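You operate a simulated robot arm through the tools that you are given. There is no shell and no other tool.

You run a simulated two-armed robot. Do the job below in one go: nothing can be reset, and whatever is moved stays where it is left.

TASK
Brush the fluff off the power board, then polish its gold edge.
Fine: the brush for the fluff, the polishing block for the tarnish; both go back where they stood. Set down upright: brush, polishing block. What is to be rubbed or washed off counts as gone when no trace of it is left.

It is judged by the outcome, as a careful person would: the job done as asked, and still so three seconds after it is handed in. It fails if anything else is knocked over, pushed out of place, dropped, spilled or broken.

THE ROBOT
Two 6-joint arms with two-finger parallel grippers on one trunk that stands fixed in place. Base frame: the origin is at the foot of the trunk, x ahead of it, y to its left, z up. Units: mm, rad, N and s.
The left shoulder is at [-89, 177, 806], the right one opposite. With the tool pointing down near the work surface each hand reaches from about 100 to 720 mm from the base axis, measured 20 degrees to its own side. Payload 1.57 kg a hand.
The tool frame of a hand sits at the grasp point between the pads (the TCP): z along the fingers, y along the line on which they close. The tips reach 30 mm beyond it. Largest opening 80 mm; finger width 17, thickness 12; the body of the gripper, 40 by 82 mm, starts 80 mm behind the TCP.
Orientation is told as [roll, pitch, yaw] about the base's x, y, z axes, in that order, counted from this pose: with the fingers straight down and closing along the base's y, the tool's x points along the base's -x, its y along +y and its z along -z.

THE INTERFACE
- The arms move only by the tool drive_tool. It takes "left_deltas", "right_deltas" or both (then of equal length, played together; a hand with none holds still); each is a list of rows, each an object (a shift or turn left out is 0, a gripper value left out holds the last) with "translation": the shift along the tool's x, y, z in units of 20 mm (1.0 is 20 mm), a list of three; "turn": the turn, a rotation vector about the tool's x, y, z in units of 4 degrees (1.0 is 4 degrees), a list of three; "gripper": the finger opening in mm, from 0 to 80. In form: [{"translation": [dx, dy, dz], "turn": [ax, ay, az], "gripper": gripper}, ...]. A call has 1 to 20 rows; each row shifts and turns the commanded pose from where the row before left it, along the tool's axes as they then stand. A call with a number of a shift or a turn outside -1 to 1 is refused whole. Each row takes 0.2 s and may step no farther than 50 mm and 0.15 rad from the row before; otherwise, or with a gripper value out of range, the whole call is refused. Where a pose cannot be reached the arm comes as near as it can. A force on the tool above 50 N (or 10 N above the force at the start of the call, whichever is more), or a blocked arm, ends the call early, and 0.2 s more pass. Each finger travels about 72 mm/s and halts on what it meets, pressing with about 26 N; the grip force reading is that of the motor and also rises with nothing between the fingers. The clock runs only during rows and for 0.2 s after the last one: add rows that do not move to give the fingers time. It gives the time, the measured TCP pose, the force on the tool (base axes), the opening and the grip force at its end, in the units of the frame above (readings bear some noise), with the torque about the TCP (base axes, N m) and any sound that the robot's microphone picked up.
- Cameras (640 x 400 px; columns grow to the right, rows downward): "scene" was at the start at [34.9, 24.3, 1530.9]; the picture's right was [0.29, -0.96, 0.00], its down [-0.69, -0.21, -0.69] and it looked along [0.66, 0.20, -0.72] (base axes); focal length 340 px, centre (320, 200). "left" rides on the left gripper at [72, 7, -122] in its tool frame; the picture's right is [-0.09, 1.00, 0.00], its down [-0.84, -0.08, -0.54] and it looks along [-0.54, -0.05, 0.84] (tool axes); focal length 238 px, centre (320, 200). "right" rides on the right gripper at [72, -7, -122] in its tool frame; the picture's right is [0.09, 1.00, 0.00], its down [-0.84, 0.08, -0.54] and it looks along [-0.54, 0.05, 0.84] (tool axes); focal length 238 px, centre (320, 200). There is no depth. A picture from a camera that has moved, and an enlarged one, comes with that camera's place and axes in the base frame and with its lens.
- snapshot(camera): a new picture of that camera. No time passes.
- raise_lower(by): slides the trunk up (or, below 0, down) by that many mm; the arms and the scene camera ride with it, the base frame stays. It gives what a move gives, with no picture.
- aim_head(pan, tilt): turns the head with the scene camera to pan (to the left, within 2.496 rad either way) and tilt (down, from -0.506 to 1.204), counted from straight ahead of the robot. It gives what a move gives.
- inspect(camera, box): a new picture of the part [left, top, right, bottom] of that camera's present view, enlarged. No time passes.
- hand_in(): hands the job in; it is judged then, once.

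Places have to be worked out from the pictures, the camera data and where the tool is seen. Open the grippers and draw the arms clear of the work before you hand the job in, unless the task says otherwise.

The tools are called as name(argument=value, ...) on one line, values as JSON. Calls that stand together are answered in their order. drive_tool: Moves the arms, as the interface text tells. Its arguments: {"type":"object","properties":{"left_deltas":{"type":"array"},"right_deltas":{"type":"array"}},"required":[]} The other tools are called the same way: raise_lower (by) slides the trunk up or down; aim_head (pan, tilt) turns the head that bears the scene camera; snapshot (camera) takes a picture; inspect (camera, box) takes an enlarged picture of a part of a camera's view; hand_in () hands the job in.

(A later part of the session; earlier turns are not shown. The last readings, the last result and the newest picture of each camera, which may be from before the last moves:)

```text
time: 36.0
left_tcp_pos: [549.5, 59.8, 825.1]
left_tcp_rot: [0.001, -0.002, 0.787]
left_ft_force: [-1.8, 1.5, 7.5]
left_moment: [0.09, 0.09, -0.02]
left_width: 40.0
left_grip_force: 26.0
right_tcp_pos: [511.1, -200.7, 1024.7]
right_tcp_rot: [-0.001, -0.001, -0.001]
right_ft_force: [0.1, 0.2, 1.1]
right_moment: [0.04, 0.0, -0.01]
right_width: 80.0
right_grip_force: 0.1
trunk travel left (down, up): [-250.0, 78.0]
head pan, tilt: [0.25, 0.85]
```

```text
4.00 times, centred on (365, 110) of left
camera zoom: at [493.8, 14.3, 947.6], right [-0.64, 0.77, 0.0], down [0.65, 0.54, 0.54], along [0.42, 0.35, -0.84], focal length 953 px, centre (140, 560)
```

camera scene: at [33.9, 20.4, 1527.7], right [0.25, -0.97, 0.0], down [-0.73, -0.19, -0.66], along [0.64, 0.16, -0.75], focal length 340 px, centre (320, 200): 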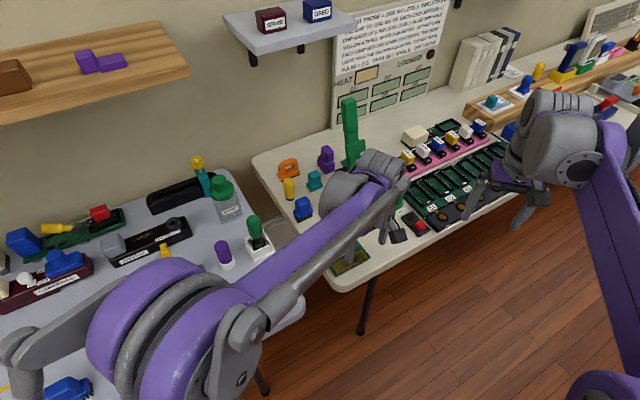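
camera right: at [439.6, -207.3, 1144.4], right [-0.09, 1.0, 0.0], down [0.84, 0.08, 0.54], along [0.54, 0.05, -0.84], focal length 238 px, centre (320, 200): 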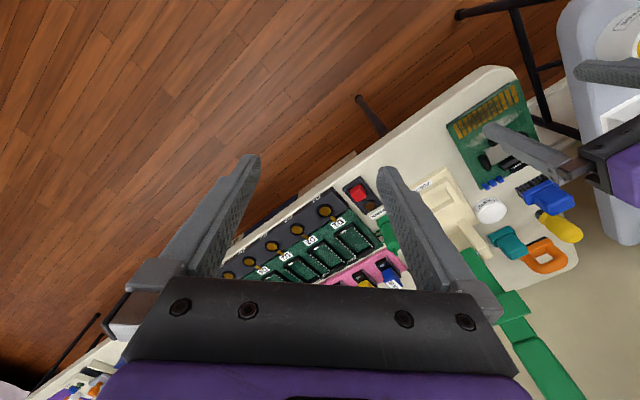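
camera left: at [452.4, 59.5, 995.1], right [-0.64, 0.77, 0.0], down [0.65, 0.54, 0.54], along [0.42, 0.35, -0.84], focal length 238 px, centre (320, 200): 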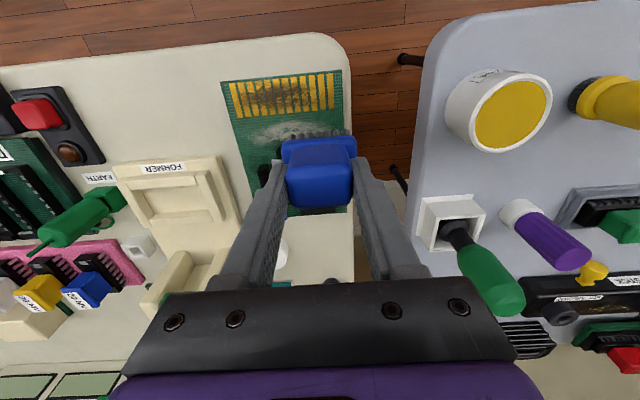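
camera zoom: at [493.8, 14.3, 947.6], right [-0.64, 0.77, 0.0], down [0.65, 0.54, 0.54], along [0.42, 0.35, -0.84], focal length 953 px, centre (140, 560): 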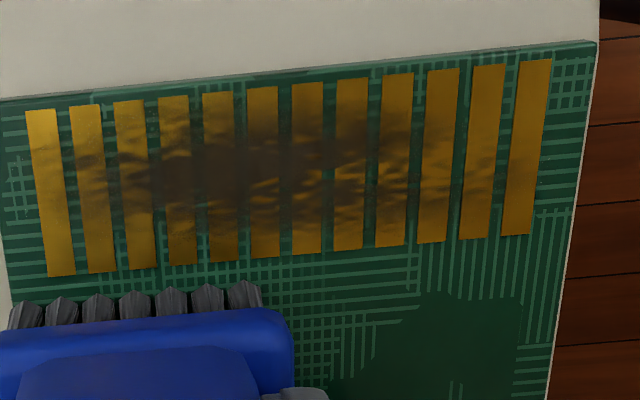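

The far end is clean. I'll lift the brush straight up 50 mm and inspect the whole board for any remaining trace.

drive_tool(left_deltas=[{"translation": [0, 0, -0.5]}, {"translation": [0, 0, -0.9]}, {"translation": [0, 0, -0.9]}, {"translation": [0.9, 0, -0.9]}, {"translation": [0.9, 0, 0]}, {"translation": [0.9, 0, 0]}, {"translation": [0.9, 0, 0]}])

inspect(camera="scene", box=[300, 210, 390, 280])

inspect(camera="right", box=[445, 80, 555, 185])

snapshot(camera="left")

```text
time: 37.6
left_tcp_pos: [497.6, 10.4, 889.6]
left_tcp_rot: [0.0, 0.001, 0.787]
left_ft_force: [-0.4, -0.3, -0.6]
left_moment: [-0.05, 0.01, 0.01]
left_width: 40.0
left_grip_force: 25.9
right_tcp_pos: [511.1, -201.4, 1022.9]
right_tcp_rot: [0.0, -0.001, -0.001]
right_ft_force: [-0.9, -0.8, 0.8]
right_moment: [0.0, -0.04, 0.01]
right_width: 79.9
right_grip_force: 0.2
trunk travel left (down, up): [-250.0, 78.0]
head pan, tilt: [0.25, 0.85]
```

```text
5.71 times, centred on (345, 245) of scene
camera zoom: at [33.8, 20.5, 1527.7], right [0.25, -0.97, 0.0], down [-0.73, -0.19, -0.66], along [0.64, 0.16, -0.75], focal length 1940 px, centre (177, -57)
```

zoom: 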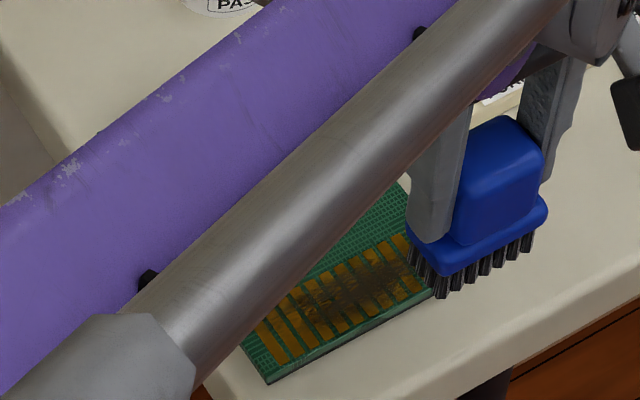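

```text
3.81 times, centred on (500, 132) of right
camera zoom: at [439.6, -207.1, 1144.4], right [-0.09, 1.0, 0.0], down [0.84, 0.08, 0.54], along [0.54, 0.05, -0.84], focal length 908 px, centre (-366, 457)
```

zoom: 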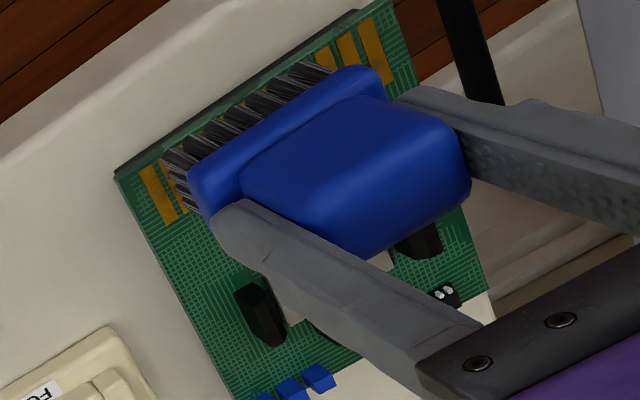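

```text
taken
camera left: at [442.7, -36.0, 1012.0], right [-0.64, 0.77, 0.0], down [0.65, 0.54, 0.54], along [0.42, 0.35, -0.84], focal length 238 px, centre (320, 200)
```

left: 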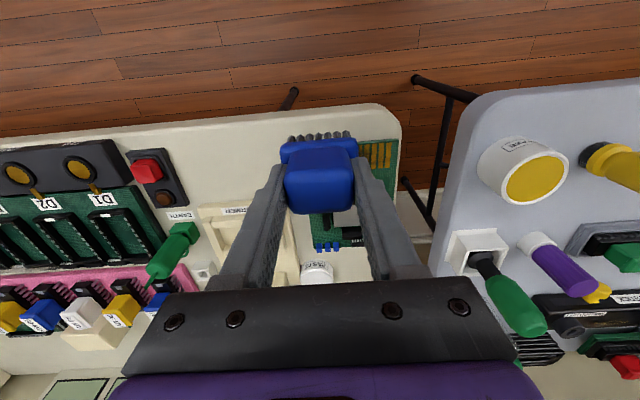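

The brush itself blocks the view here. I'll carry it back to just above its stand (still in hand) and check the board from the right and scene cameras.

drive_tool(left_deltas=[{"translation": [-0.931, 0.215, 0.064]}, {"translation": [-0.931, 0.215, 0.064]}, {"translation": [-0.931, 0.215, 0.064]}, {"translation": [-0.931, 0.215, 0.064]}, {"translation": [-0.931, 0.215, 0.064]}, {"translation": [-0.931, 0.215, 0.064]}, {"translation": [-0.931, 0.215, 0.064]}, {"translation": [-0.931, 0.215, 0.064]}, {"translation": [-0.931, 0.215, 0.064]}, {"translation": [-0.931, 0.215, 0.064]}, {"translation": [-0.931, 0.215, 0.064]}, {"translation": [-0.931, 0.215, 0.064]}, {"translation": [-0.931, 0.215, 0.064]}, {"translation": [0, 0, 0]}])

inspect(camera="scene", box=[300, 210, 390, 280])

inspect(camera="right", box=[445, 75, 545, 175])

inspect(camera="left", box=[200, 0, 400, 220])

```text
time: 40.6
left_tcp_pos: [629.9, 222.2, 871.4]
left_tcp_rot: [0.0, 0.001, 0.789]
left_ft_force: [-0.4, 0.1, -0.9]
left_moment: [-0.01, 0.05, 0.01]
left_width: 39.8
left_grip_force: 26.3
right_tcp_pos: [510.9, -200.2, 1024.1]
right_tcp_rot: [0.0, 0.0, 0.0]
right_ft_force: [-0.2, -0.4, -0.5]
right_moment: [0.02, 0.02, -0.01]
right_width: 80.0
right_grip_force: 0.0
trunk travel left (down, up): [-250.0, 78.0]
head pan, tilt: [0.25, 0.85]
```

```text
5.71 times, centred on (345, 245) of scene
camera zoom: at [33.7, 20.4, 1527.7], right [0.25, -0.97, 0.0], down [-0.73, -0.19, -0.66], along [0.64, 0.16, -0.75], focal length 1940 px, centre (177, -57)
```

zoom: 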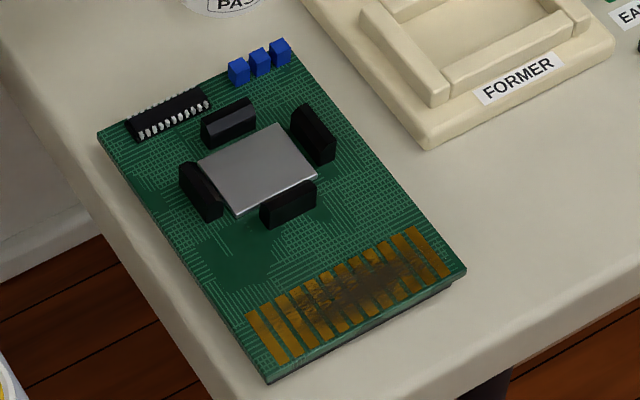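

```text
4.00 times, centred on (495, 125) of right
camera zoom: at [439.5, -207.2, 1144.4], right [-0.09, 1.0, 0.0], down [0.84, 0.08, 0.54], along [0.54, 0.05, -0.84], focal length 953 px, centre (-380, 500)
```

zoom: 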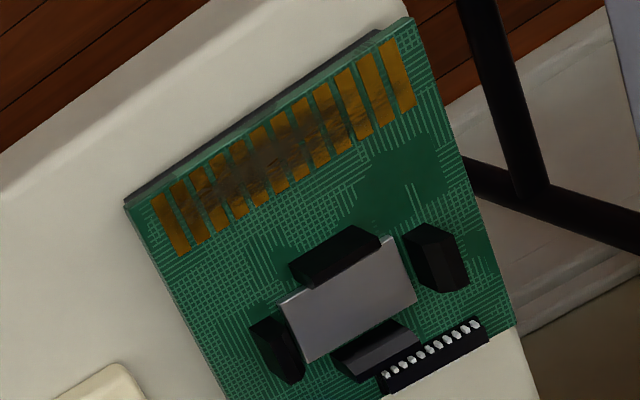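

```text
1.82 times, centred on (300, 110) of left
camera zoom: at [575.3, 175.4, 994.4], right [-0.64, 0.77, 0.0], down [0.65, 0.54, 0.54], along [0.42, 0.35, -0.84], focal length 433 px, centre (356, 364)
```

zoom: 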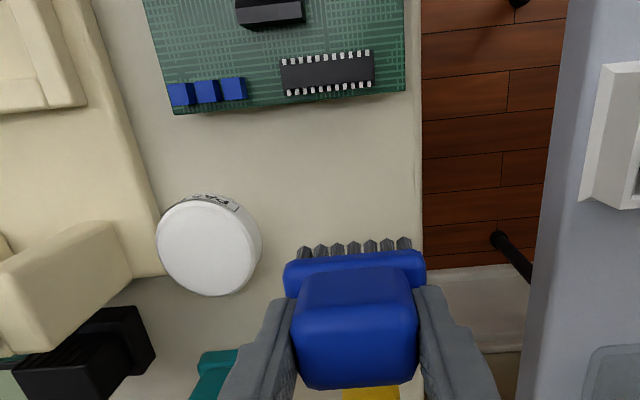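

The fluff looks completely gone; I'll zoom tighter on that strip to rule out a faint trace before setting the brush down.

inspect(camera="scene", box=[325, 238, 375, 270])

inspect(camera="right", box=[465, 95, 520, 150])

```text
12.50 times, centred on (350, 254) of scene
camera zoom: at [33.7, 20.4, 1527.7], right [0.25, -0.97, 0.0], down [-0.73, -0.19, -0.66], along [0.64, 0.16, -0.75], focal length 4245 px, centre (-55, -475)
```

zoom: 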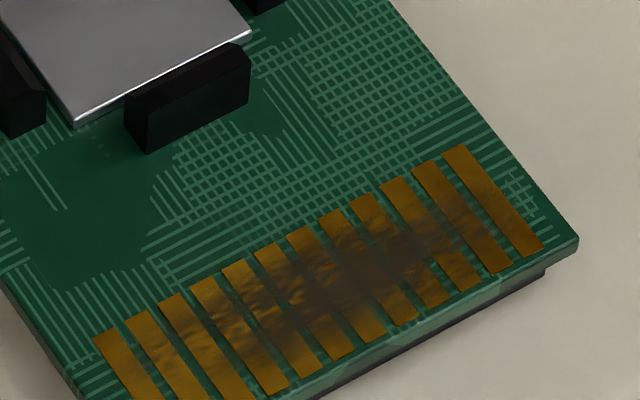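

```text
7.27 times, centred on (492, 122) of right
camera zoom: at [439.5, -207.2, 1144.4], right [-0.09, 1.0, 0.0], down [0.84, 0.08, 0.54], along [0.54, 0.05, -0.84], focal length 1734 px, centre (-934, 764)
```

zoom: 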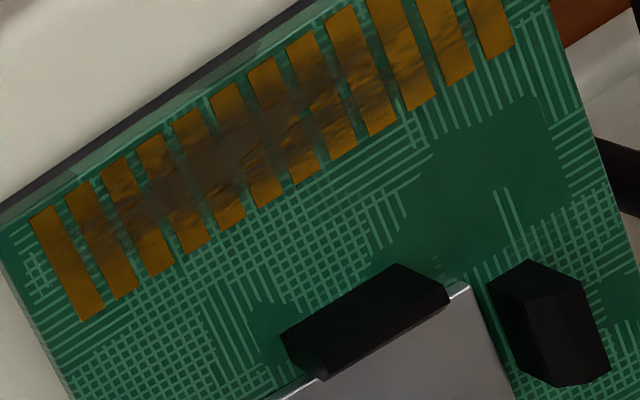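

The board is clean of fluff. Before placing the brush I'll take two idle readings to average the pose, and check whether the brush has slipped in the fingers.

drive_tool(left_deltas=[{"translation": [0, 0, 0]}])

inspect(camera="left", box=[220, 120, 420, 245])

drive_tool(left_deltas=[{"translation": [0, 0, 0]}])

```text
time: 41.0
left_tcp_pos: [630.2, 220.9, 872.7]
left_tcp_rot: [0.0, 0.0, 0.787]
left_ft_force: [0.7, -1.2, -0.7]
left_moment: [0.02, -0.01, 0.02]
left_width: 39.9
left_grip_force: 25.7
right_tcp_pos: [510.7, -202.4, 1023.2]
right_tcp_rot: [0.0, 0.0, 0.0]
right_ft_force: [0.5, 0.6, 0.8]
right_moment: [0.0, 0.0, -0.02]
right_width: 80.3
right_grip_force: 0.1
trunk travel left (down, up): [-250.0, 78.0]
head pan, tilt: [0.25, 0.85]
```

```text
3.20 times, centred on (320, 182) of left
camera zoom: at [575.3, 175.3, 994.3], right [-0.64, 0.77, 0.0], down [0.65, 0.54, 0.54], along [0.42, 0.35, -0.84], focal length 763 px, centre (320, 256)
```

zoom: 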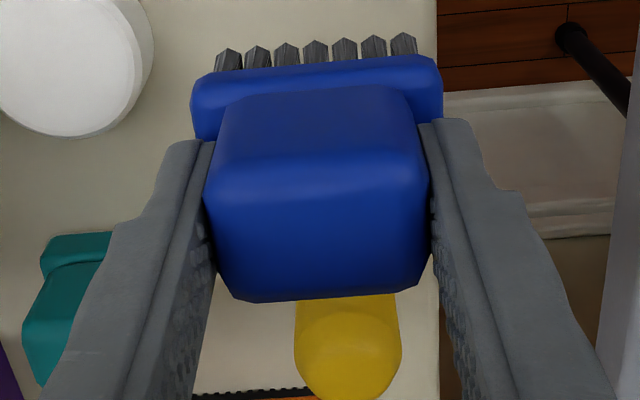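

```text
time: 41.4
left_tcp_pos: [630.5, 222.2, 871.6]
left_tcp_rot: [0.001, 0.001, 0.785]
left_ft_force: [-0.5, 0.2, -1.3]
left_moment: [-0.02, 0.04, -0.04]
left_width: 40.0
left_grip_force: 26.3
right_tcp_pos: [511.7, -201.5, 1023.4]
right_tcp_rot: [0.0, 0.0, 0.0]
right_ft_force: [-0.6, 0.3, -0.6]
right_moment: [-0.01, 0.02, 0.01]
right_width: 80.1
right_grip_force: 0.0
trunk travel left (down, up): [-250.0, 78.0]
head pan, tilt: [0.25, 0.85]
```

Compared with right after the grasp, the brush seems to have slid a few mm up in the fingers (from the first firm touch). I'll check from the other cameras whether it hangs level.

inspect(camera="right", box=[500, 120, 600, 220])

inspect(camera="scene", box=[280, 160, 350, 230])

```text
4.00 times, centred on (550, 170) of right
camera zoom: at [439.7, -207.0, 1144.4], right [-0.09, 1.0, 0.0], down [0.84, 0.08, 0.54], along [0.54, 0.05, -0.84], focal length 953 px, centre (-600, 320)
```

zoom: 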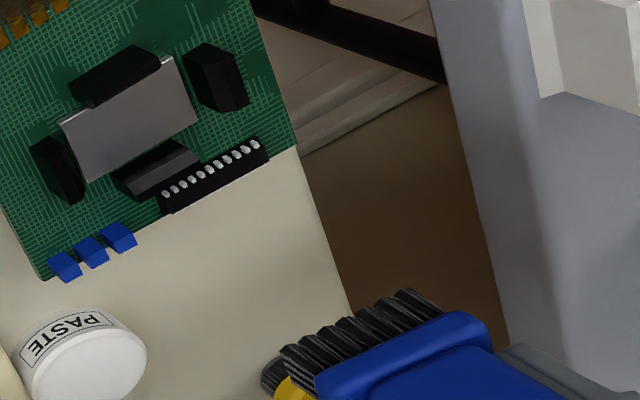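

```text
5.71 times, centred on (315, 195) of scene
camera zoom: at [34.0, 20.6, 1527.7], right [0.25, -0.97, 0.0], down [-0.73, -0.19, -0.66], along [0.64, 0.16, -0.75], focal length 1940 px, centre (349, 229)
```

zoom: 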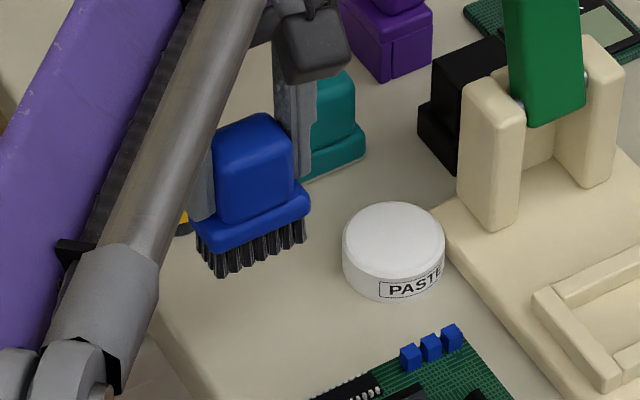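

The brush hangs level. I'll correct the small lateral offset and lower it in stages until a light touch on the table.

drive_tool(left_deltas=[{"translation": [0.04, 0.074, 0.5]}, {"translation": [0, 0, 0.7]}, {"translation": [0, 0, 0.7]}, {"translation": [0, 0, 0.6]}, {"translation": [0, 0, 0.2]}, {"translation": [0, 0, 0]}])

inspect(camera="scene", box=[280, 175, 350, 235])

inspect(camera="left", box=[220, 120, 420, 245])

```text
time: 42.8
left_tcp_pos: [629.1, 220.0, 819.0]
left_tcp_rot: [0.0, -0.001, 0.789]
left_ft_force: [-0.6, 0.6, 0.0]
left_moment: [0.0, 0.0, 0.02]
left_width: 40.0
left_grip_force: 25.8
right_tcp_pos: [511.6, -201.3, 1023.7]
right_tcp_rot: [0.0, 0.002, -0.001]
right_ft_force: [0.0, -0.1, 0.2]
right_moment: [-0.01, -0.02, -0.02]
right_width: 79.9
right_grip_force: 0.0
trunk travel left (down, up): [-250.0, 78.0]
head pan, tilt: [0.25, 0.85]
```

```text
6.67 times, centred on (315, 205) of scene
camera zoom: at [34.0, 20.7, 1527.7], right [0.25, -0.97, 0.0], down [-0.73, -0.19, -0.66], along [0.64, 0.16, -0.75], focal length 2264 px, centre (353, 167)
```

zoom: 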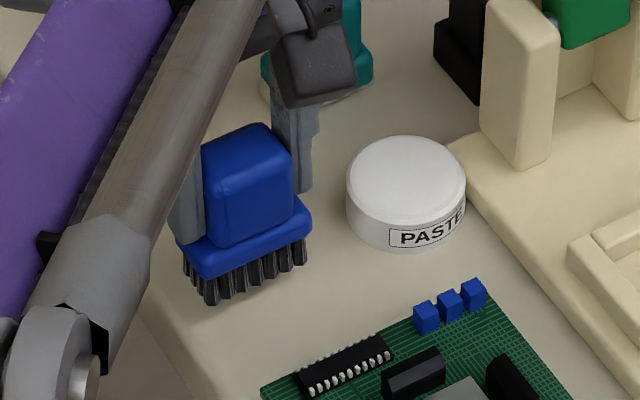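

```text
3.20 times, centred on (320, 182) of left
camera zoom: at [574.4, 174.5, 940.9], right [-0.64, 0.77, 0.0], down [0.65, 0.54, 0.54], along [0.42, 0.35, -0.84], focal length 763 px, centre (320, 256)
```

zoom: 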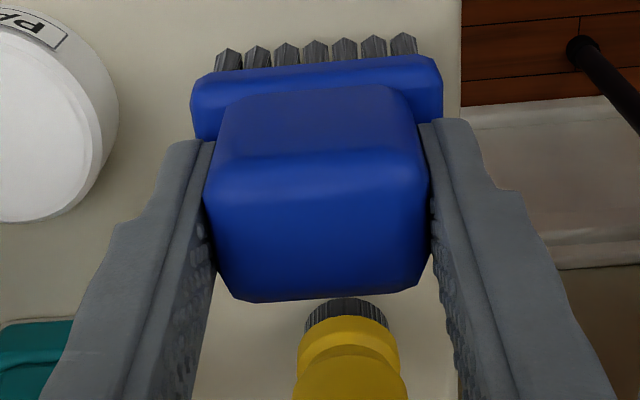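

The brush is still about 11 mm above its stand. I'll correct another ~1 mm laterally and lower 9 mm more.

drive_tool(left_deltas=[{"translation": [-0.02, 0.07, 0.2]}, {"translation": [0, 0, 0.15]}, {"translation": [0, 0, 0.1]}, {"translation": [0, 0, 0]}])

inspect(camera="scene", box=[280, 175, 350, 235])

inspect(camera="left", box=[220, 120, 420, 245])

```text
time: 43.8
left_tcp_pos: [628.2, 222.4, 808.1]
left_tcp_rot: [0.001, -0.001, 0.787]
left_ft_force: [0.4, 0.0, -0.4]
left_moment: [0.0, -0.01, -0.01]
left_width: 39.9
left_grip_force: 26.2
right_tcp_pos: [510.6, -201.6, 1023.4]
right_tcp_rot: [-0.001, 0.0, 0.0]
right_ft_force: [0.0, -0.4, -0.2]
right_moment: [0.02, 0.01, -0.03]
right_width: 80.0
right_grip_force: 0.2
trunk travel left (down, up): [-250.0, 78.0]
head pan, tilt: [0.25, 0.85]
```

```text
6.67 times, centred on (315, 205) of scene
camera zoom: at [34.0, 20.6, 1527.7], right [0.25, -0.97, 0.0], down [-0.73, -0.19, -0.66], along [0.64, 0.16, -0.75], focal length 2264 px, centre (353, 167)
```

zoom: 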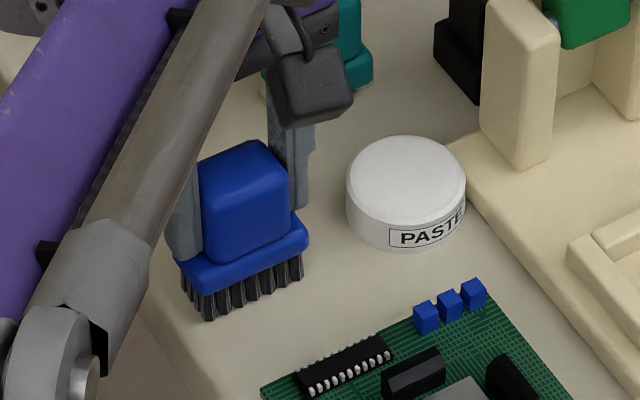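

```text
3.20 times, centred on (320, 182) of left
camera zoom: at [572.9, 175.8, 931.4], right [-0.64, 0.77, 0.0], down [0.65, 0.54, 0.54], along [0.42, 0.35, -0.84], focal length 763 px, centre (320, 256)
```

zoom: 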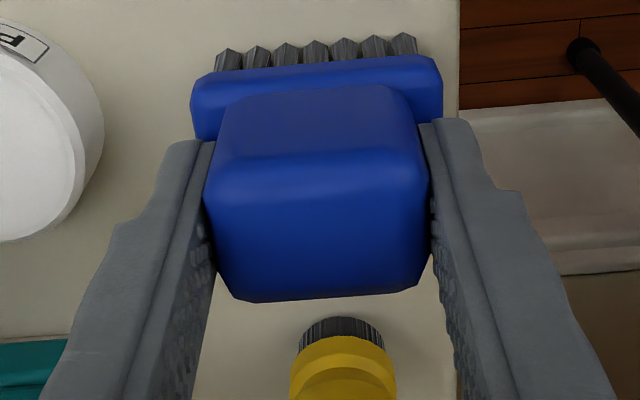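

It's now practically at its original height and place. One more small step to feel the table.

drive_tool(left_deltas=[{"translation": [0, 0, 0.05]}, {"translation": [0, 0, 0]}])

```text
time: 44.4
left_tcp_pos: [627.2, 222.4, 807.1]
left_tcp_rot: [0.0, 0.0, 0.786]
left_ft_force: [0.3, -0.3, -1.3]
left_moment: [0.0, 0.01, -0.01]
left_width: 40.0
left_grip_force: 25.9
right_tcp_pos: [511.5, -199.8, 1024.4]
right_tcp_rot: [-0.001, 0.001, 0.0]
right_ft_force: [0.0, -0.1, 0.4]
right_moment: [0.01, 0.0, 0.0]
right_width: 79.9
right_grip_force: 0.0
trunk travel left (down, up): [-250.0, 78.0]
head pan, tilt: [0.25, 0.85]
```

drive_tool(left_deltas=[{"translation": [0, 0, 0.04]}, {"translation": [0, 0, 0]}])

```text
time: 45.0
left_tcp_pos: [628.7, 221.0, 806.8]
left_tcp_rot: [-0.001, 0.0, 0.787]
left_ft_force: [0.8, 0.1, -0.8]
left_moment: [-0.02, 0.03, 0.0]
left_width: 40.0
left_grip_force: 25.7
right_tcp_pos: [511.9, -200.4, 1024.4]
right_tcp_rot: [-0.001, 0.0, 0.0]
right_ft_force: [-0.2, 0.6, 0.5]
right_moment: [-0.02, -0.04, 0.01]
right_width: 80.3
right_grip_force: 0.1
trunk travel left (down, up): [-250.0, 78.0]
head pan, tilt: [0.25, 0.85]
```

No contact yet (vertical force still just the brush's weight). Lowering another 0.8 mm.

drive_tool(left_deltas=[{"translation": [0, 0, 0.04]}, {"translation": [0, 0, 0]}])

inspect(camera="scene", box=[280, 175, 350, 235])

```text
time: 45.6
left_tcp_pos: [627.5, 221.0, 806.9]
left_tcp_rot: [0.0, -0.002, 0.787]
left_ft_force: [3.0, 1.0, 10.4]
left_moment: [0.09, -0.15, 0.0]
left_width: 40.1
left_grip_force: 25.8
right_tcp_pos: [511.1, -200.3, 1025.3]
right_tcp_rot: [0.001, 0.0, 0.0]
right_ft_force: [-1.1, 0.1, 0.0]
right_moment: [-0.02, -0.01, -0.07]
right_width: 80.0
right_grip_force: 0.1
trunk travel left (down, up): [-250.0, 78.0]
head pan, tilt: [0.25, 0.85]
```

```text
6.67 times, centred on (315, 205) of scene
camera zoom: at [33.2, 20.4, 1527.9], right [0.25, -0.97, 0.0], down [-0.73, -0.19, -0.66], along [0.64, 0.16, -0.75], focal length 2264 px, centre (353, 167)
```

zoom: 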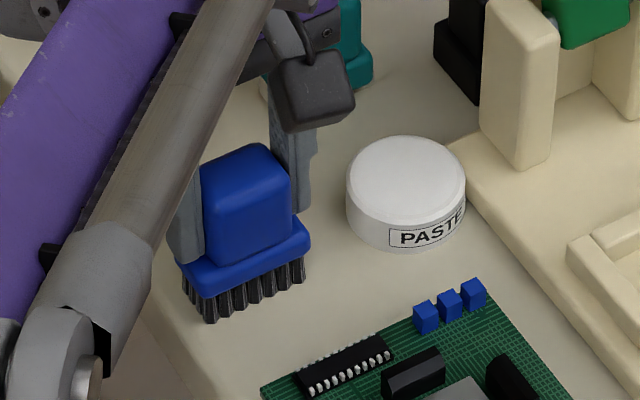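

Firm contact (10 N), and the scene view shows the brush exactly at its original spot. I'll ease off 0.4 mm and open the fingers to 60.

drive_tool(left_deltas=[{"translation": [0, 0, -0.02]}, {"gripper": 60}, {"gripper": 60}, {"gripper": 60}])

inspect(camera="left", box=[220, 120, 420, 245])

inspect(camera="scene", box=[280, 175, 350, 235])

```text
time: 46.6
left_tcp_pos: [627.2, 221.2, 806.4]
left_tcp_rot: [0.001, -0.002, 0.789]
left_ft_force: [-0.2, 0.0, -0.4]
left_moment: [0.01, -0.01, 0.0]
left_width: 60.0
left_grip_force: 0.1
right_tcp_pos: [510.3, -200.5, 1024.4]
right_tcp_rot: [0.0, 0.001, 0.0]
right_ft_force: [0.0, -0.9, 0.3]
right_moment: [0.0, -0.01, 0.0]
right_width: 79.8
right_grip_force: 0.0
trunk travel left (down, up): [-250.0, 78.0]
head pan, tilt: [0.25, 0.85]
```

```text
3.20 times, centred on (320, 182) of left
camera zoom: at [572.7, 175.0, 929.0], right [-0.64, 0.77, 0.0], down [0.65, 0.54, 0.54], along [0.42, 0.35, -0.84], focal length 763 px, centre (320, 256)
```

zoom: 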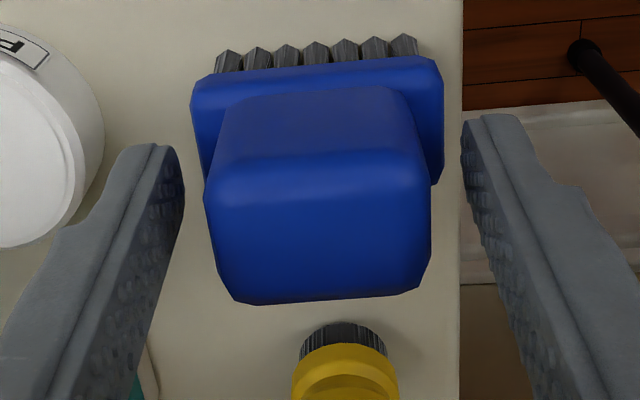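

```text
6.67 times, centred on (315, 205) of scene
camera zoom: at [33.9, 20.6, 1527.7], right [0.25, -0.97, 0.0], down [-0.73, -0.19, -0.66], along [0.64, 0.16, -0.75], focal length 2264 px, centre (353, 167)
```

zoom: 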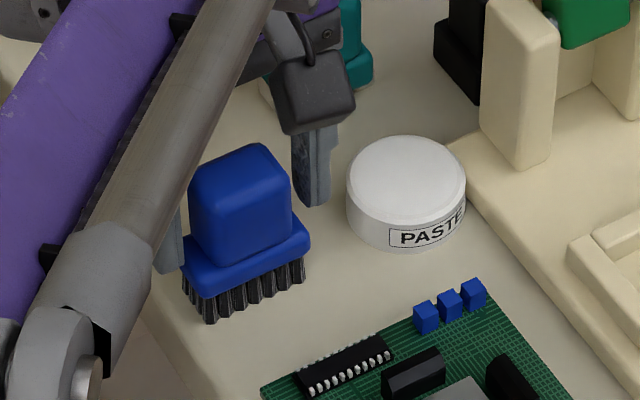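

The brush stands where it was, upright and released. I'll raise the hand straight up clear of it, then tilt the tool so the fingers lean outward, since the teal block is beyond vertical reach.

drive_tool(left_deltas=[{"translation": [0, 0, -0.4]}, {"translation": [0, 0, -0.9]}, {"translation": [0, 0, -0.9]}, {"translation": [0, 0, -0.9]}, {"translation": [0, 0, -0.9]}, {"translation": [0, 0, -0.9]}, {"translation": [0.5, 0, -0.5]}, {"translation": [1, 0, 0]}])

snapshot(camera="left")

inspect(camera="scene", box=[260, 140, 400, 240])

inspect(camera="right", box=[470, 160, 610, 290])

```text
time: 48.4
left_tcp_pos: [606.7, 200.3, 916.1]
left_tcp_rot: [0.001, 0.001, 0.786]
left_ft_force: [-0.9, 0.1, 0.1]
left_moment: [-0.01, -0.03, -0.02]
left_width: 60.0
left_grip_force: 0.1
right_tcp_pos: [510.6, -201.3, 1022.8]
right_tcp_rot: [-0.001, -0.001, -0.001]
right_ft_force: [0.2, 0.3, 0.8]
right_moment: [0.01, -0.03, 0.01]
right_width: 79.7
right_grip_force: 0.1
trunk travel left (down, up): [-250.0, 78.0]
head pan, tilt: [0.25, 0.85]
```

```text
taken
camera left: at [551.3, 153.6, 1038.3], right [-0.64, 0.77, 0.0], down [0.65, 0.54, 0.54], along [0.42, 0.35, -0.84], focal length 238 px, centre (320, 200)
```

left: 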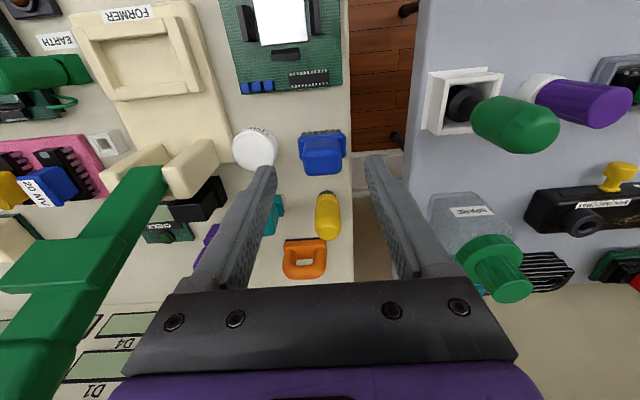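

```text
4.00 times, centred on (330, 190) of scene
camera zoom: at [33.3, 20.3, 1527.7], right [0.25, -0.97, 0.0], down [-0.73, -0.19, -0.66], along [0.64, 0.16, -0.75], focal length 1358 px, centre (280, 240)
```

zoom: 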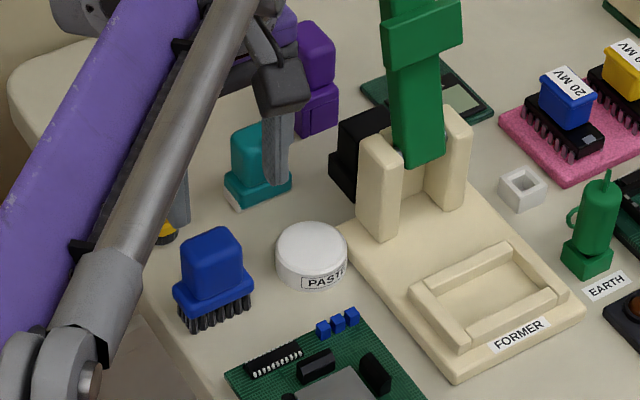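

```text
3.08 times, centred on (540, 225) of right
camera zoom: at [439.2, -207.2, 1144.5], right [-0.09, 1.0, 0.0], down [0.84, 0.08, 0.54], along [0.54, 0.05, -0.84], focal length 733 px, centre (-357, 123)
```

zoom: 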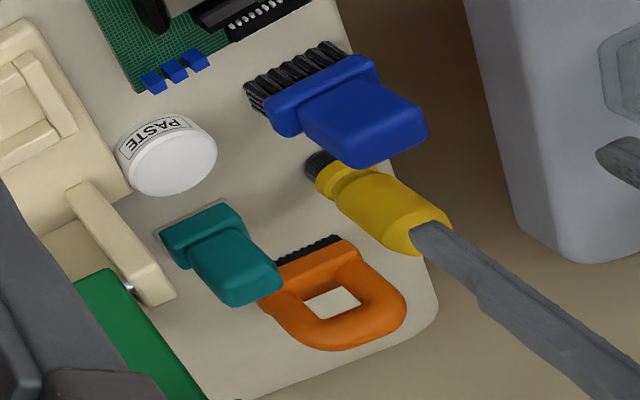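

The brush is undisturbed. Now tilting the left tool 35° about its closing axis (fingers lean away from the robot), in place and high above everything.

drive_tool(left_deltas=[{"turn": [0, -0.972, 0]}, {"turn": [0, -0.972, 0]}, {"turn": [0, -0.972, 0]}, {"turn": [0, -0.972, 0]}, {"turn": [0, -0.972, 0]}, {"turn": [0, -0.972, 0]}, {"turn": [0, -0.972, 0]}, {"turn": [0, -0.972, 0]}, {"turn": [0, -0.972, 0]}])

snapshot(camera="left")

snapshot(camera="scene")

snapshot(camera="right")

```text
time: 50.4
left_tcp_pos: [606.1, 200.3, 915.7]
left_tcp_rot: [-0.001, -0.613, 0.788]
left_ft_force: [0.3, -0.3, -0.3]
left_moment: [0.01, -0.01, 0.03]
left_width: 59.9
left_grip_force: 0.0
right_tcp_pos: [511.0, -200.9, 1023.5]
right_tcp_rot: [-0.001, -0.001, 0.0]
right_ft_force: [-0.4, 0.5, -0.7]
right_moment: [-0.01, -0.01, 0.04]
right_width: 79.8
right_grip_force: 0.0
trunk travel left (down, up): [-250.0, 78.0]
head pan, tilt: [0.25, 0.85]
```

```text
taken
camera left: at [511.2, 114.3, 974.2], right [-0.65, 0.76, 0.05], down [0.32, 0.21, 0.92], along [0.69, 0.62, -0.38], focal length 238 px, centre (320, 200)
```

left: 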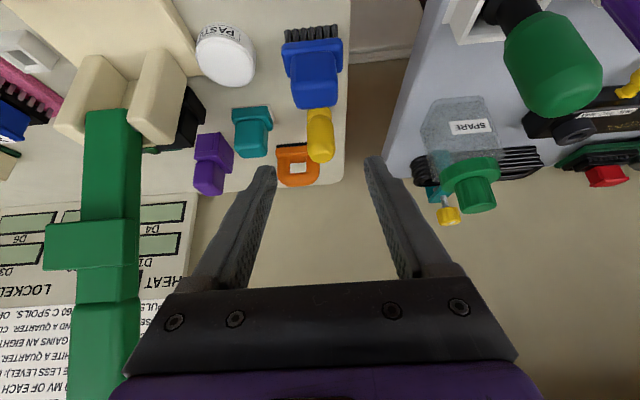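

```text
taken
camera scene: at [33.8, 20.5, 1527.7], right [0.25, -0.97, 0.0], down [-0.73, -0.19, -0.66], along [0.64, 0.16, -0.75], focal length 340 px, centre (320, 200)
```

scene: 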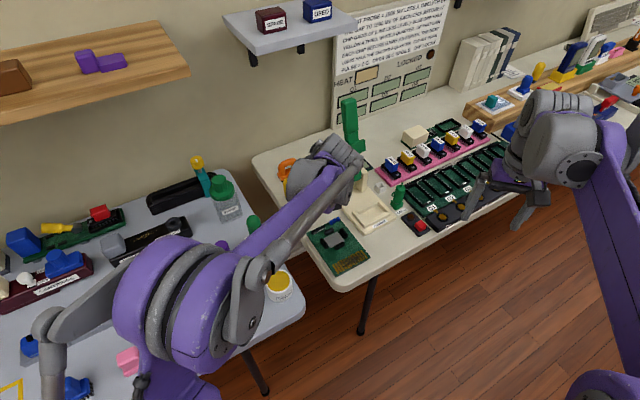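

```text
taken
camera right: at [439.5, -207.1, 1144.4], right [-0.09, 1.0, 0.0], down [0.84, 0.08, 0.54], along [0.54, 0.05, -0.84], focal length 238 px, centre (320, 200)
```

right: 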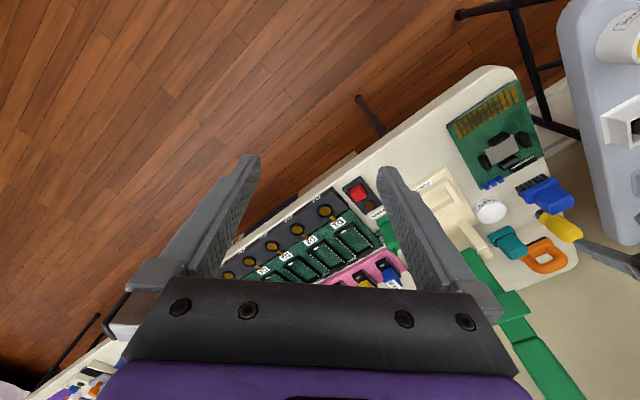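

The tilt is achieved (pitch −0.613) and the wrist camera now has a good look at the teal block. I'll zoom in to measure it and its neighbours.

inspect(camera="left", box=[180, 70, 350, 210])

inspect(camera="left", box=[220, 90, 290, 170])

inspect(camera="right", box=[480, 180, 580, 280])

```text
2.86 times, centred on (265, 140) of left
camera zoom: at [511.2, 114.3, 974.2], right [-0.65, 0.76, 0.05], down [0.32, 0.21, 0.92], along [0.69, 0.62, -0.38], focal length 681 px, centre (477, 371)
```

zoom: 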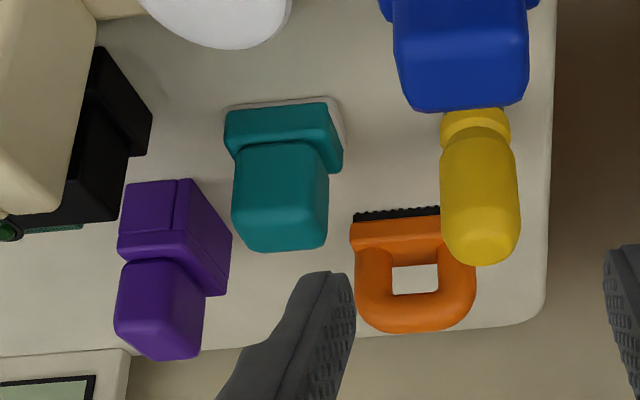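

```text
5.00 times, centred on (255, 130) of left
camera zoom: at [511.2, 114.3, 974.2], right [-0.65, 0.76, 0.05], down [0.32, 0.21, 0.92], along [0.69, 0.62, -0.38], focal length 1192 px, centre (645, 550)
```

zoom: 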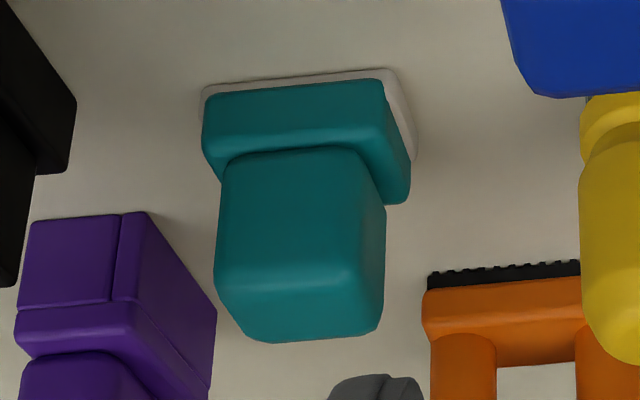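

```text
4.00 times, centred on (530, 230) of right
camera zoom: at [439.5, -207.1, 1144.4], right [-0.09, 1.0, 0.0], down [0.84, 0.08, 0.54], along [0.54, 0.05, -0.84], focal length 953 px, centre (-520, 80)
```

zoom: 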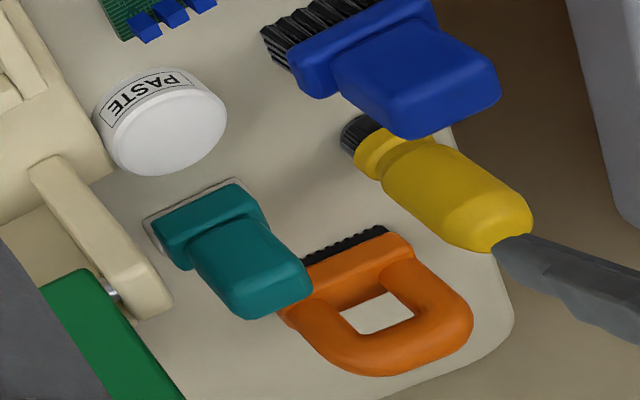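

I place the teal knob's centre at about (754, 224), top z≈801, base shoulder ≈767, pad 48×34 mm on the same heading. I'll move to a waypoint 60 mm above the grasp pose, keeping the tilt.

drive_tool(left_deltas=[{"translation": [-0.378, -0.551, 0.691]}, {"translation": [-0.378, -0.551, 0.691]}, {"translation": [-0.378, -0.551, 0.691]}, {"translation": [-0.378, -0.551, 0.691]}, {"translation": [-0.378, -0.551, 0.691]}, {"translation": [-0.378, -0.551, 0.691]}, {"translation": [-0.378, -0.551, 0.691]}, {"translation": [-0.378, -0.551, 0.691]}, {"translation": [0, 0, 0]}])

snapshot(camera="left")

snapshot(camera="scene")

inspect(camera="right", box=[460, 150, 620, 290])

```text
time: 52.4
left_tcp_pos: [747.8, 219.0, 859.5]
left_tcp_rot: [0.002, -0.611, 0.788]
left_ft_force: [0.3, 1.0, 0.2]
left_moment: [0.0, 0.02, 0.01]
left_width: 60.1
left_grip_force: 0.1
right_tcp_pos: [511.6, -200.8, 1023.8]
right_tcp_rot: [0.0, -0.001, 0.001]
right_ft_force: [-0.8, 0.1, 0.3]
right_moment: [0.02, -0.03, 0.01]
right_width: 80.1
right_grip_force: 0.2
trunk travel left (down, up): [-250.0, 78.0]
head pan, tilt: [0.25, 0.85]
```

```text
taken
camera left: at [653.4, 132.7, 918.7], right [-0.65, 0.76, 0.05], down [0.32, 0.21, 0.92], along [0.69, 0.62, -0.38], focal length 238 px, centre (320, 200)
```

left: 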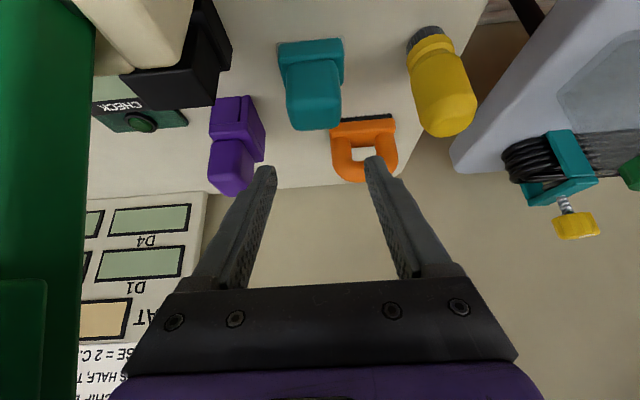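

```text
taken
camera scene: at [33.3, 20.5, 1527.8], right [0.25, -0.97, 0.0], down [-0.73, -0.19, -0.66], along [0.64, 0.16, -0.75], focal length 340 px, centre (320, 200)
```

scene: 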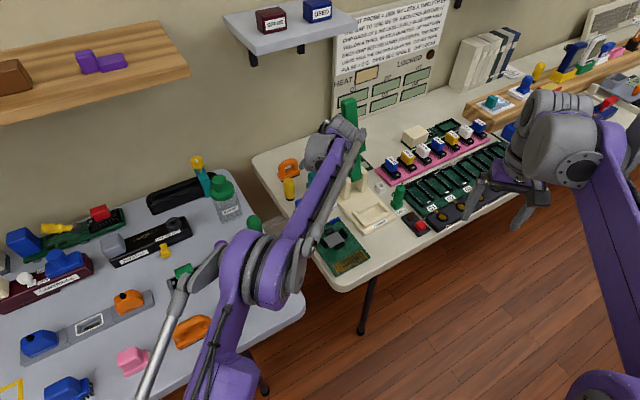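

```text
2.86 times, centred on (540, 220) of right
camera zoom: at [439.2, -207.1, 1144.6], right [-0.09, 1.0, 0.0], down [0.84, 0.08, 0.54], along [0.54, 0.05, -0.84], focal length 681 px, centre (-309, 143)
```

zoom: 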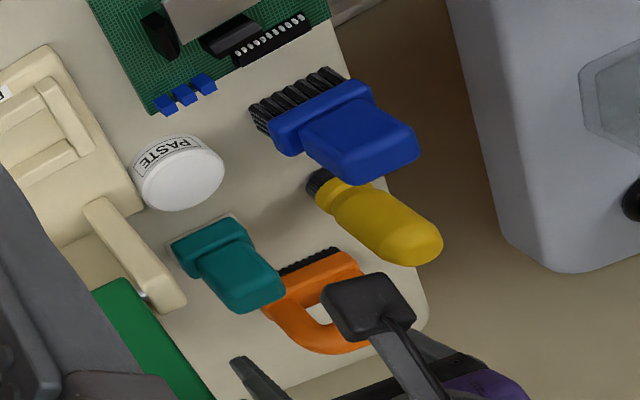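

The pose is reached exactly. The wrist looks close to the green lever in the scene picture, so I'll check that clearance and refine the block's location before descending.

inspect(camera="scene", box=[280, 90, 400, 210])

inspect(camera="left", box=[260, 20, 370, 145])

inspect(camera="right", box=[440, 200, 640, 400])

```text
3.33 times, centred on (340, 150) of scene
camera zoom: at [33.3, 20.5, 1527.8], right [0.25, -0.97, 0.0], down [-0.73, -0.19, -0.66], along [0.64, 0.16, -0.75], focal length 1132 px, centre (253, 367)
```

zoom: 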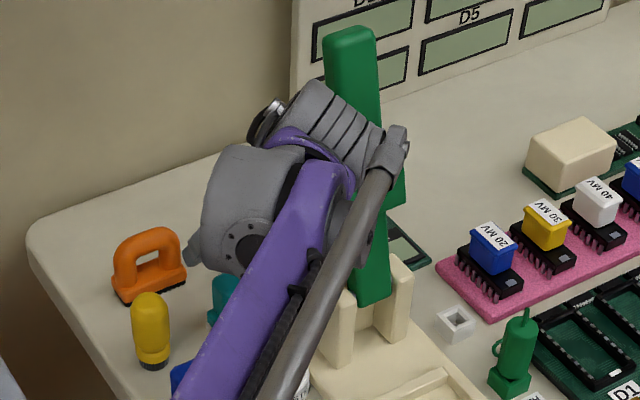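

```text
3.20 times, centred on (315, 82) of left
camera zoom: at [653.4, 132.7, 918.7], right [-0.65, 0.76, 0.05], down [0.32, 0.21, 0.92], along [0.69, 0.62, -0.38], focal length 763 px, centre (336, 576)
```

zoom: 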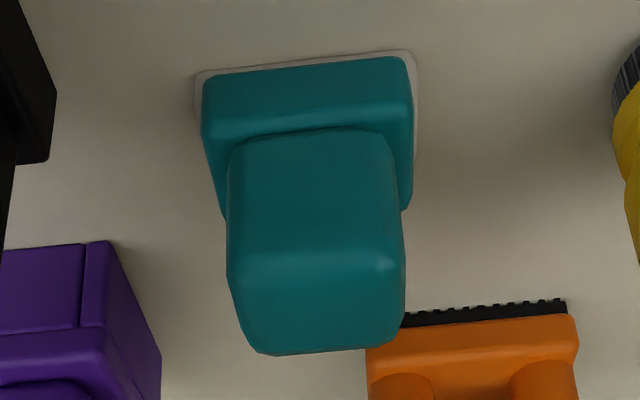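

```text
2.00 times, centred on (540, 300) of right
camera zoom: at [439.2, -207.1, 1144.6], right [-0.09, 1.0, 0.0], down [0.84, 0.08, 0.54], along [0.54, 0.05, -0.84], focal length 477 px, centre (-120, 0)
```

zoom: 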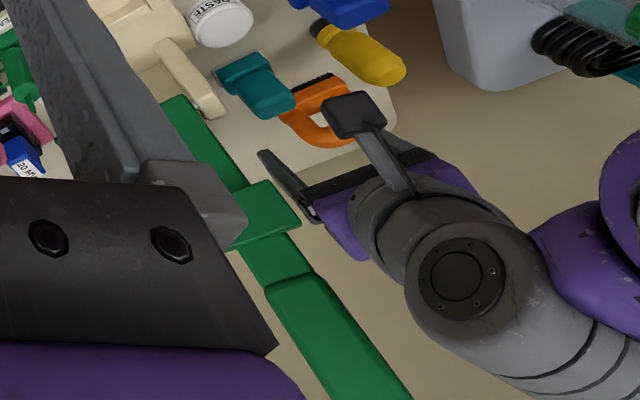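

Clearances hold (about 15–20 mm to the lever's crosspiece) and the knob is centred within 1 mm of the closing plane. Descending 45 mm straight down first, then a check.

drive_tool(left_deltas=[{"translation": [0.431, 0, 0.613]}, {"translation": [0.431, 0, 0.613]}, {"translation": [0.431, 0, 0.613]}, {"translation": [0, 0, 0]}])

inspect(camera="left", box=[220, 40, 420, 220])

inspect(camera="right", box=[470, 180, 610, 300])

```text
time: 53.4
left_tcp_pos: [750.0, 219.4, 813.5]
left_tcp_rot: [-0.001, -0.611, 0.787]
left_ft_force: [0.5, -0.2, 0.4]
left_moment: [0.02, -0.02, -0.01]
left_width: 59.8
left_grip_force: 0.0
right_tcp_pos: [512.0, -201.5, 1023.8]
right_tcp_rot: [0.0, 0.001, 0.0]
right_ft_force: [0.5, 0.3, 0.8]
right_moment: [0.02, -0.02, -0.02]
right_width: 80.1
right_grip_force: 0.0
trunk travel left (down, up): [-250.0, 78.0]
head pan, tilt: [0.25, 0.85]
```

```text
2.22 times, centred on (320, 130) of left
camera zoom: at [654.5, 132.7, 873.4], right [-0.65, 0.76, 0.05], down [0.32, 0.21, 0.92], along [0.69, 0.62, -0.38], focal length 530 px, centre (320, 356)
```

zoom: 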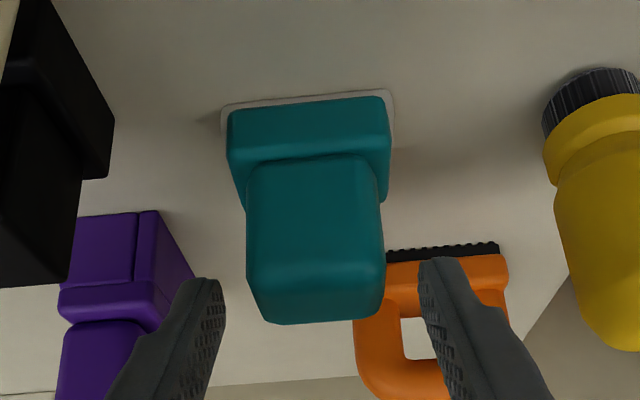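

```text
3.33 times, centred on (540, 240) of right
camera zoom: at [439.5, -207.0, 1144.5], right [-0.09, 1.0, 0.0], down [0.84, 0.08, 0.54], along [0.54, 0.05, -0.84], focal length 794 px, centre (-413, 67)
```

zoom: 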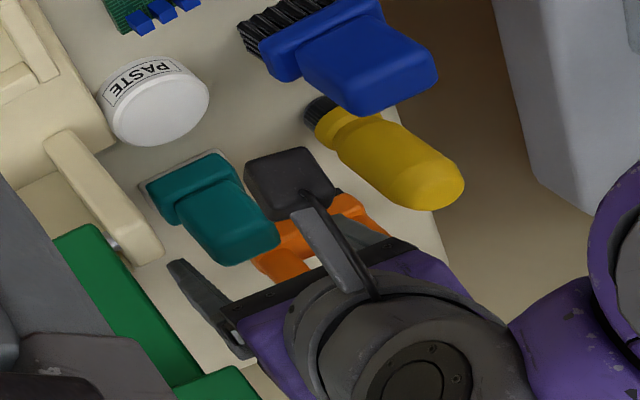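

The knob is centred between the fingers. Descending another 13 mm brings the tips a few mm above the block's shoulder.

drive_tool(left_deltas=[{"translation": [0.19, 0, 0.265]}, {"translation": [0.19, 0, 0.265]}, {"translation": [0, 0, 0]}])

inspect(camera="left", box=[220, 60, 420, 220])

inspect(camera="right", box=[490, 200, 570, 270])

```text
time: 54.2
left_tcp_pos: [750.2, 219.8, 801.7]
left_tcp_rot: [0.001, -0.612, 0.788]
left_ft_force: [-0.1, 0.3, -0.1]
left_moment: [-0.01, -0.01, -0.02]
left_width: 60.1
left_grip_force: 0.0
right_tcp_pos: [510.0, -200.2, 1024.1]
right_tcp_rot: [0.0, 0.0, -0.001]
right_ft_force: [0.4, -0.2, -0.4]
right_moment: [0.0, -0.02, -0.02]
right_width: 79.8
right_grip_force: 0.1
trunk travel left (down, up): [-250.0, 78.0]
head pan, tilt: [0.25, 0.85]
```

```text
2.50 times, centred on (320, 140) of left
camera zoom: at [654.4, 133.1, 860.7], right [-0.65, 0.76, 0.05], down [0.32, 0.21, 0.92], along [0.69, 0.62, -0.38], focal length 596 px, centre (320, 350)
```

zoom: 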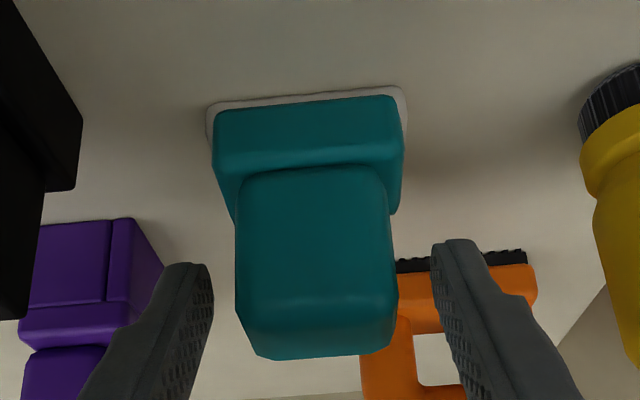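

```text
5.71 times, centred on (530, 235) of right
camera zoom: at [439.6, -207.0, 1144.5], right [-0.09, 1.0, 0.0], down [0.84, 0.08, 0.54], along [0.54, 0.05, -0.84], focal length 1362 px, centre (-880, 0)
```

zoom: 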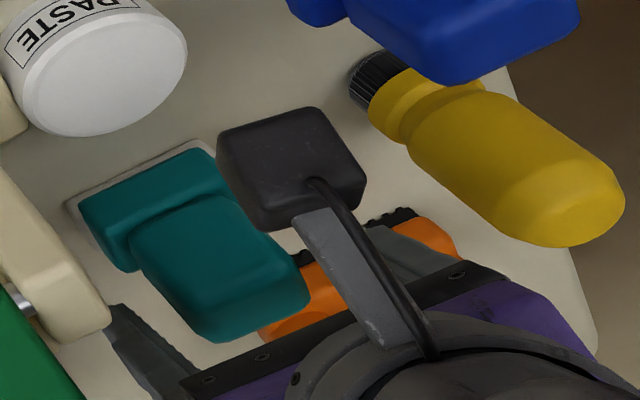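

Fingers straddle the knob with about 6 mm above the shoulder. I'll go 3 mm lower and close on it.

drive_tool(left_deltas=[{"translation": [0.086, 0, 0.123]}, {"translation": [0, 0, 0]}, {"gripper": 20}, {"gripper": 20}, {"gripper": 20}, {"gripper": 20}])

inspect(camera="left", box=[220, 60, 420, 220])

inspect(camera="scene", box=[280, 150, 350, 210])

```text
time: 55.6
left_tcp_pos: [749.9, 219.2, 797.7]
left_tcp_rot: [0.0, -0.609, 0.787]
left_ft_force: [-1.0, -0.3, 0.1]
left_moment: [-0.04, -0.03, -0.01]
left_width: 37.1
left_grip_force: 26.1
right_tcp_pos: [511.8, -201.0, 1024.4]
right_tcp_rot: [0.001, 0.001, 0.002]
right_ft_force: [-0.1, 0.2, -0.2]
right_moment: [-0.01, 0.02, 0.0]
right_width: 80.2
right_grip_force: 0.0
trunk travel left (down, up): [-250.0, 78.0]
head pan, tilt: [0.25, 0.85]
```

```text
2.50 times, centred on (320, 140) of left
camera zoom: at [654.2, 132.6, 857.4], right [-0.65, 0.76, 0.05], down [0.32, 0.21, 0.92], along [0.69, 0.62, -0.38], focal length 596 px, centre (320, 350)
```

zoom: 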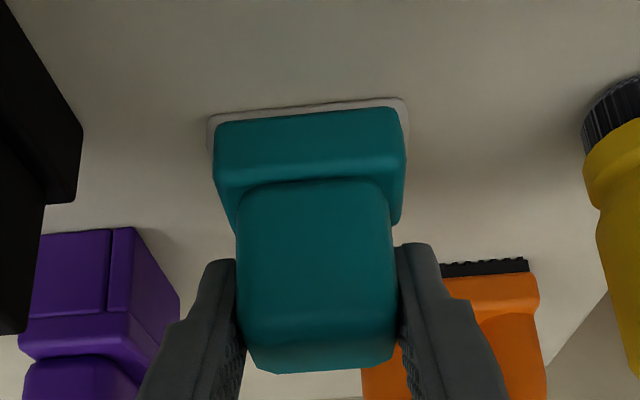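

```text
6.67 times, centred on (315, 180) of scene
camera zoom: at [33.9, 20.6, 1527.7], right [0.25, -0.97, 0.0], down [-0.73, -0.19, -0.66], along [0.64, 0.16, -0.75], focal length 2264 px, centre (353, 333)
```

zoom: 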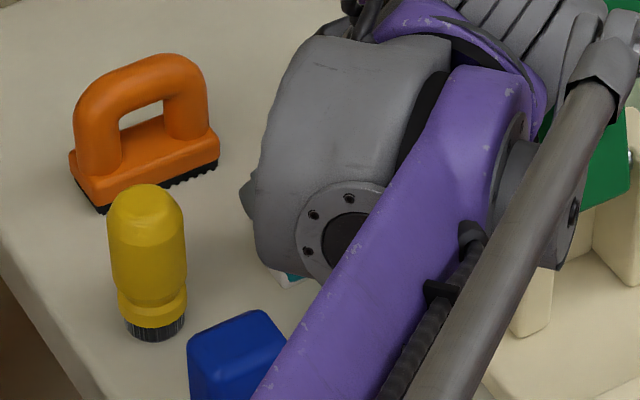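

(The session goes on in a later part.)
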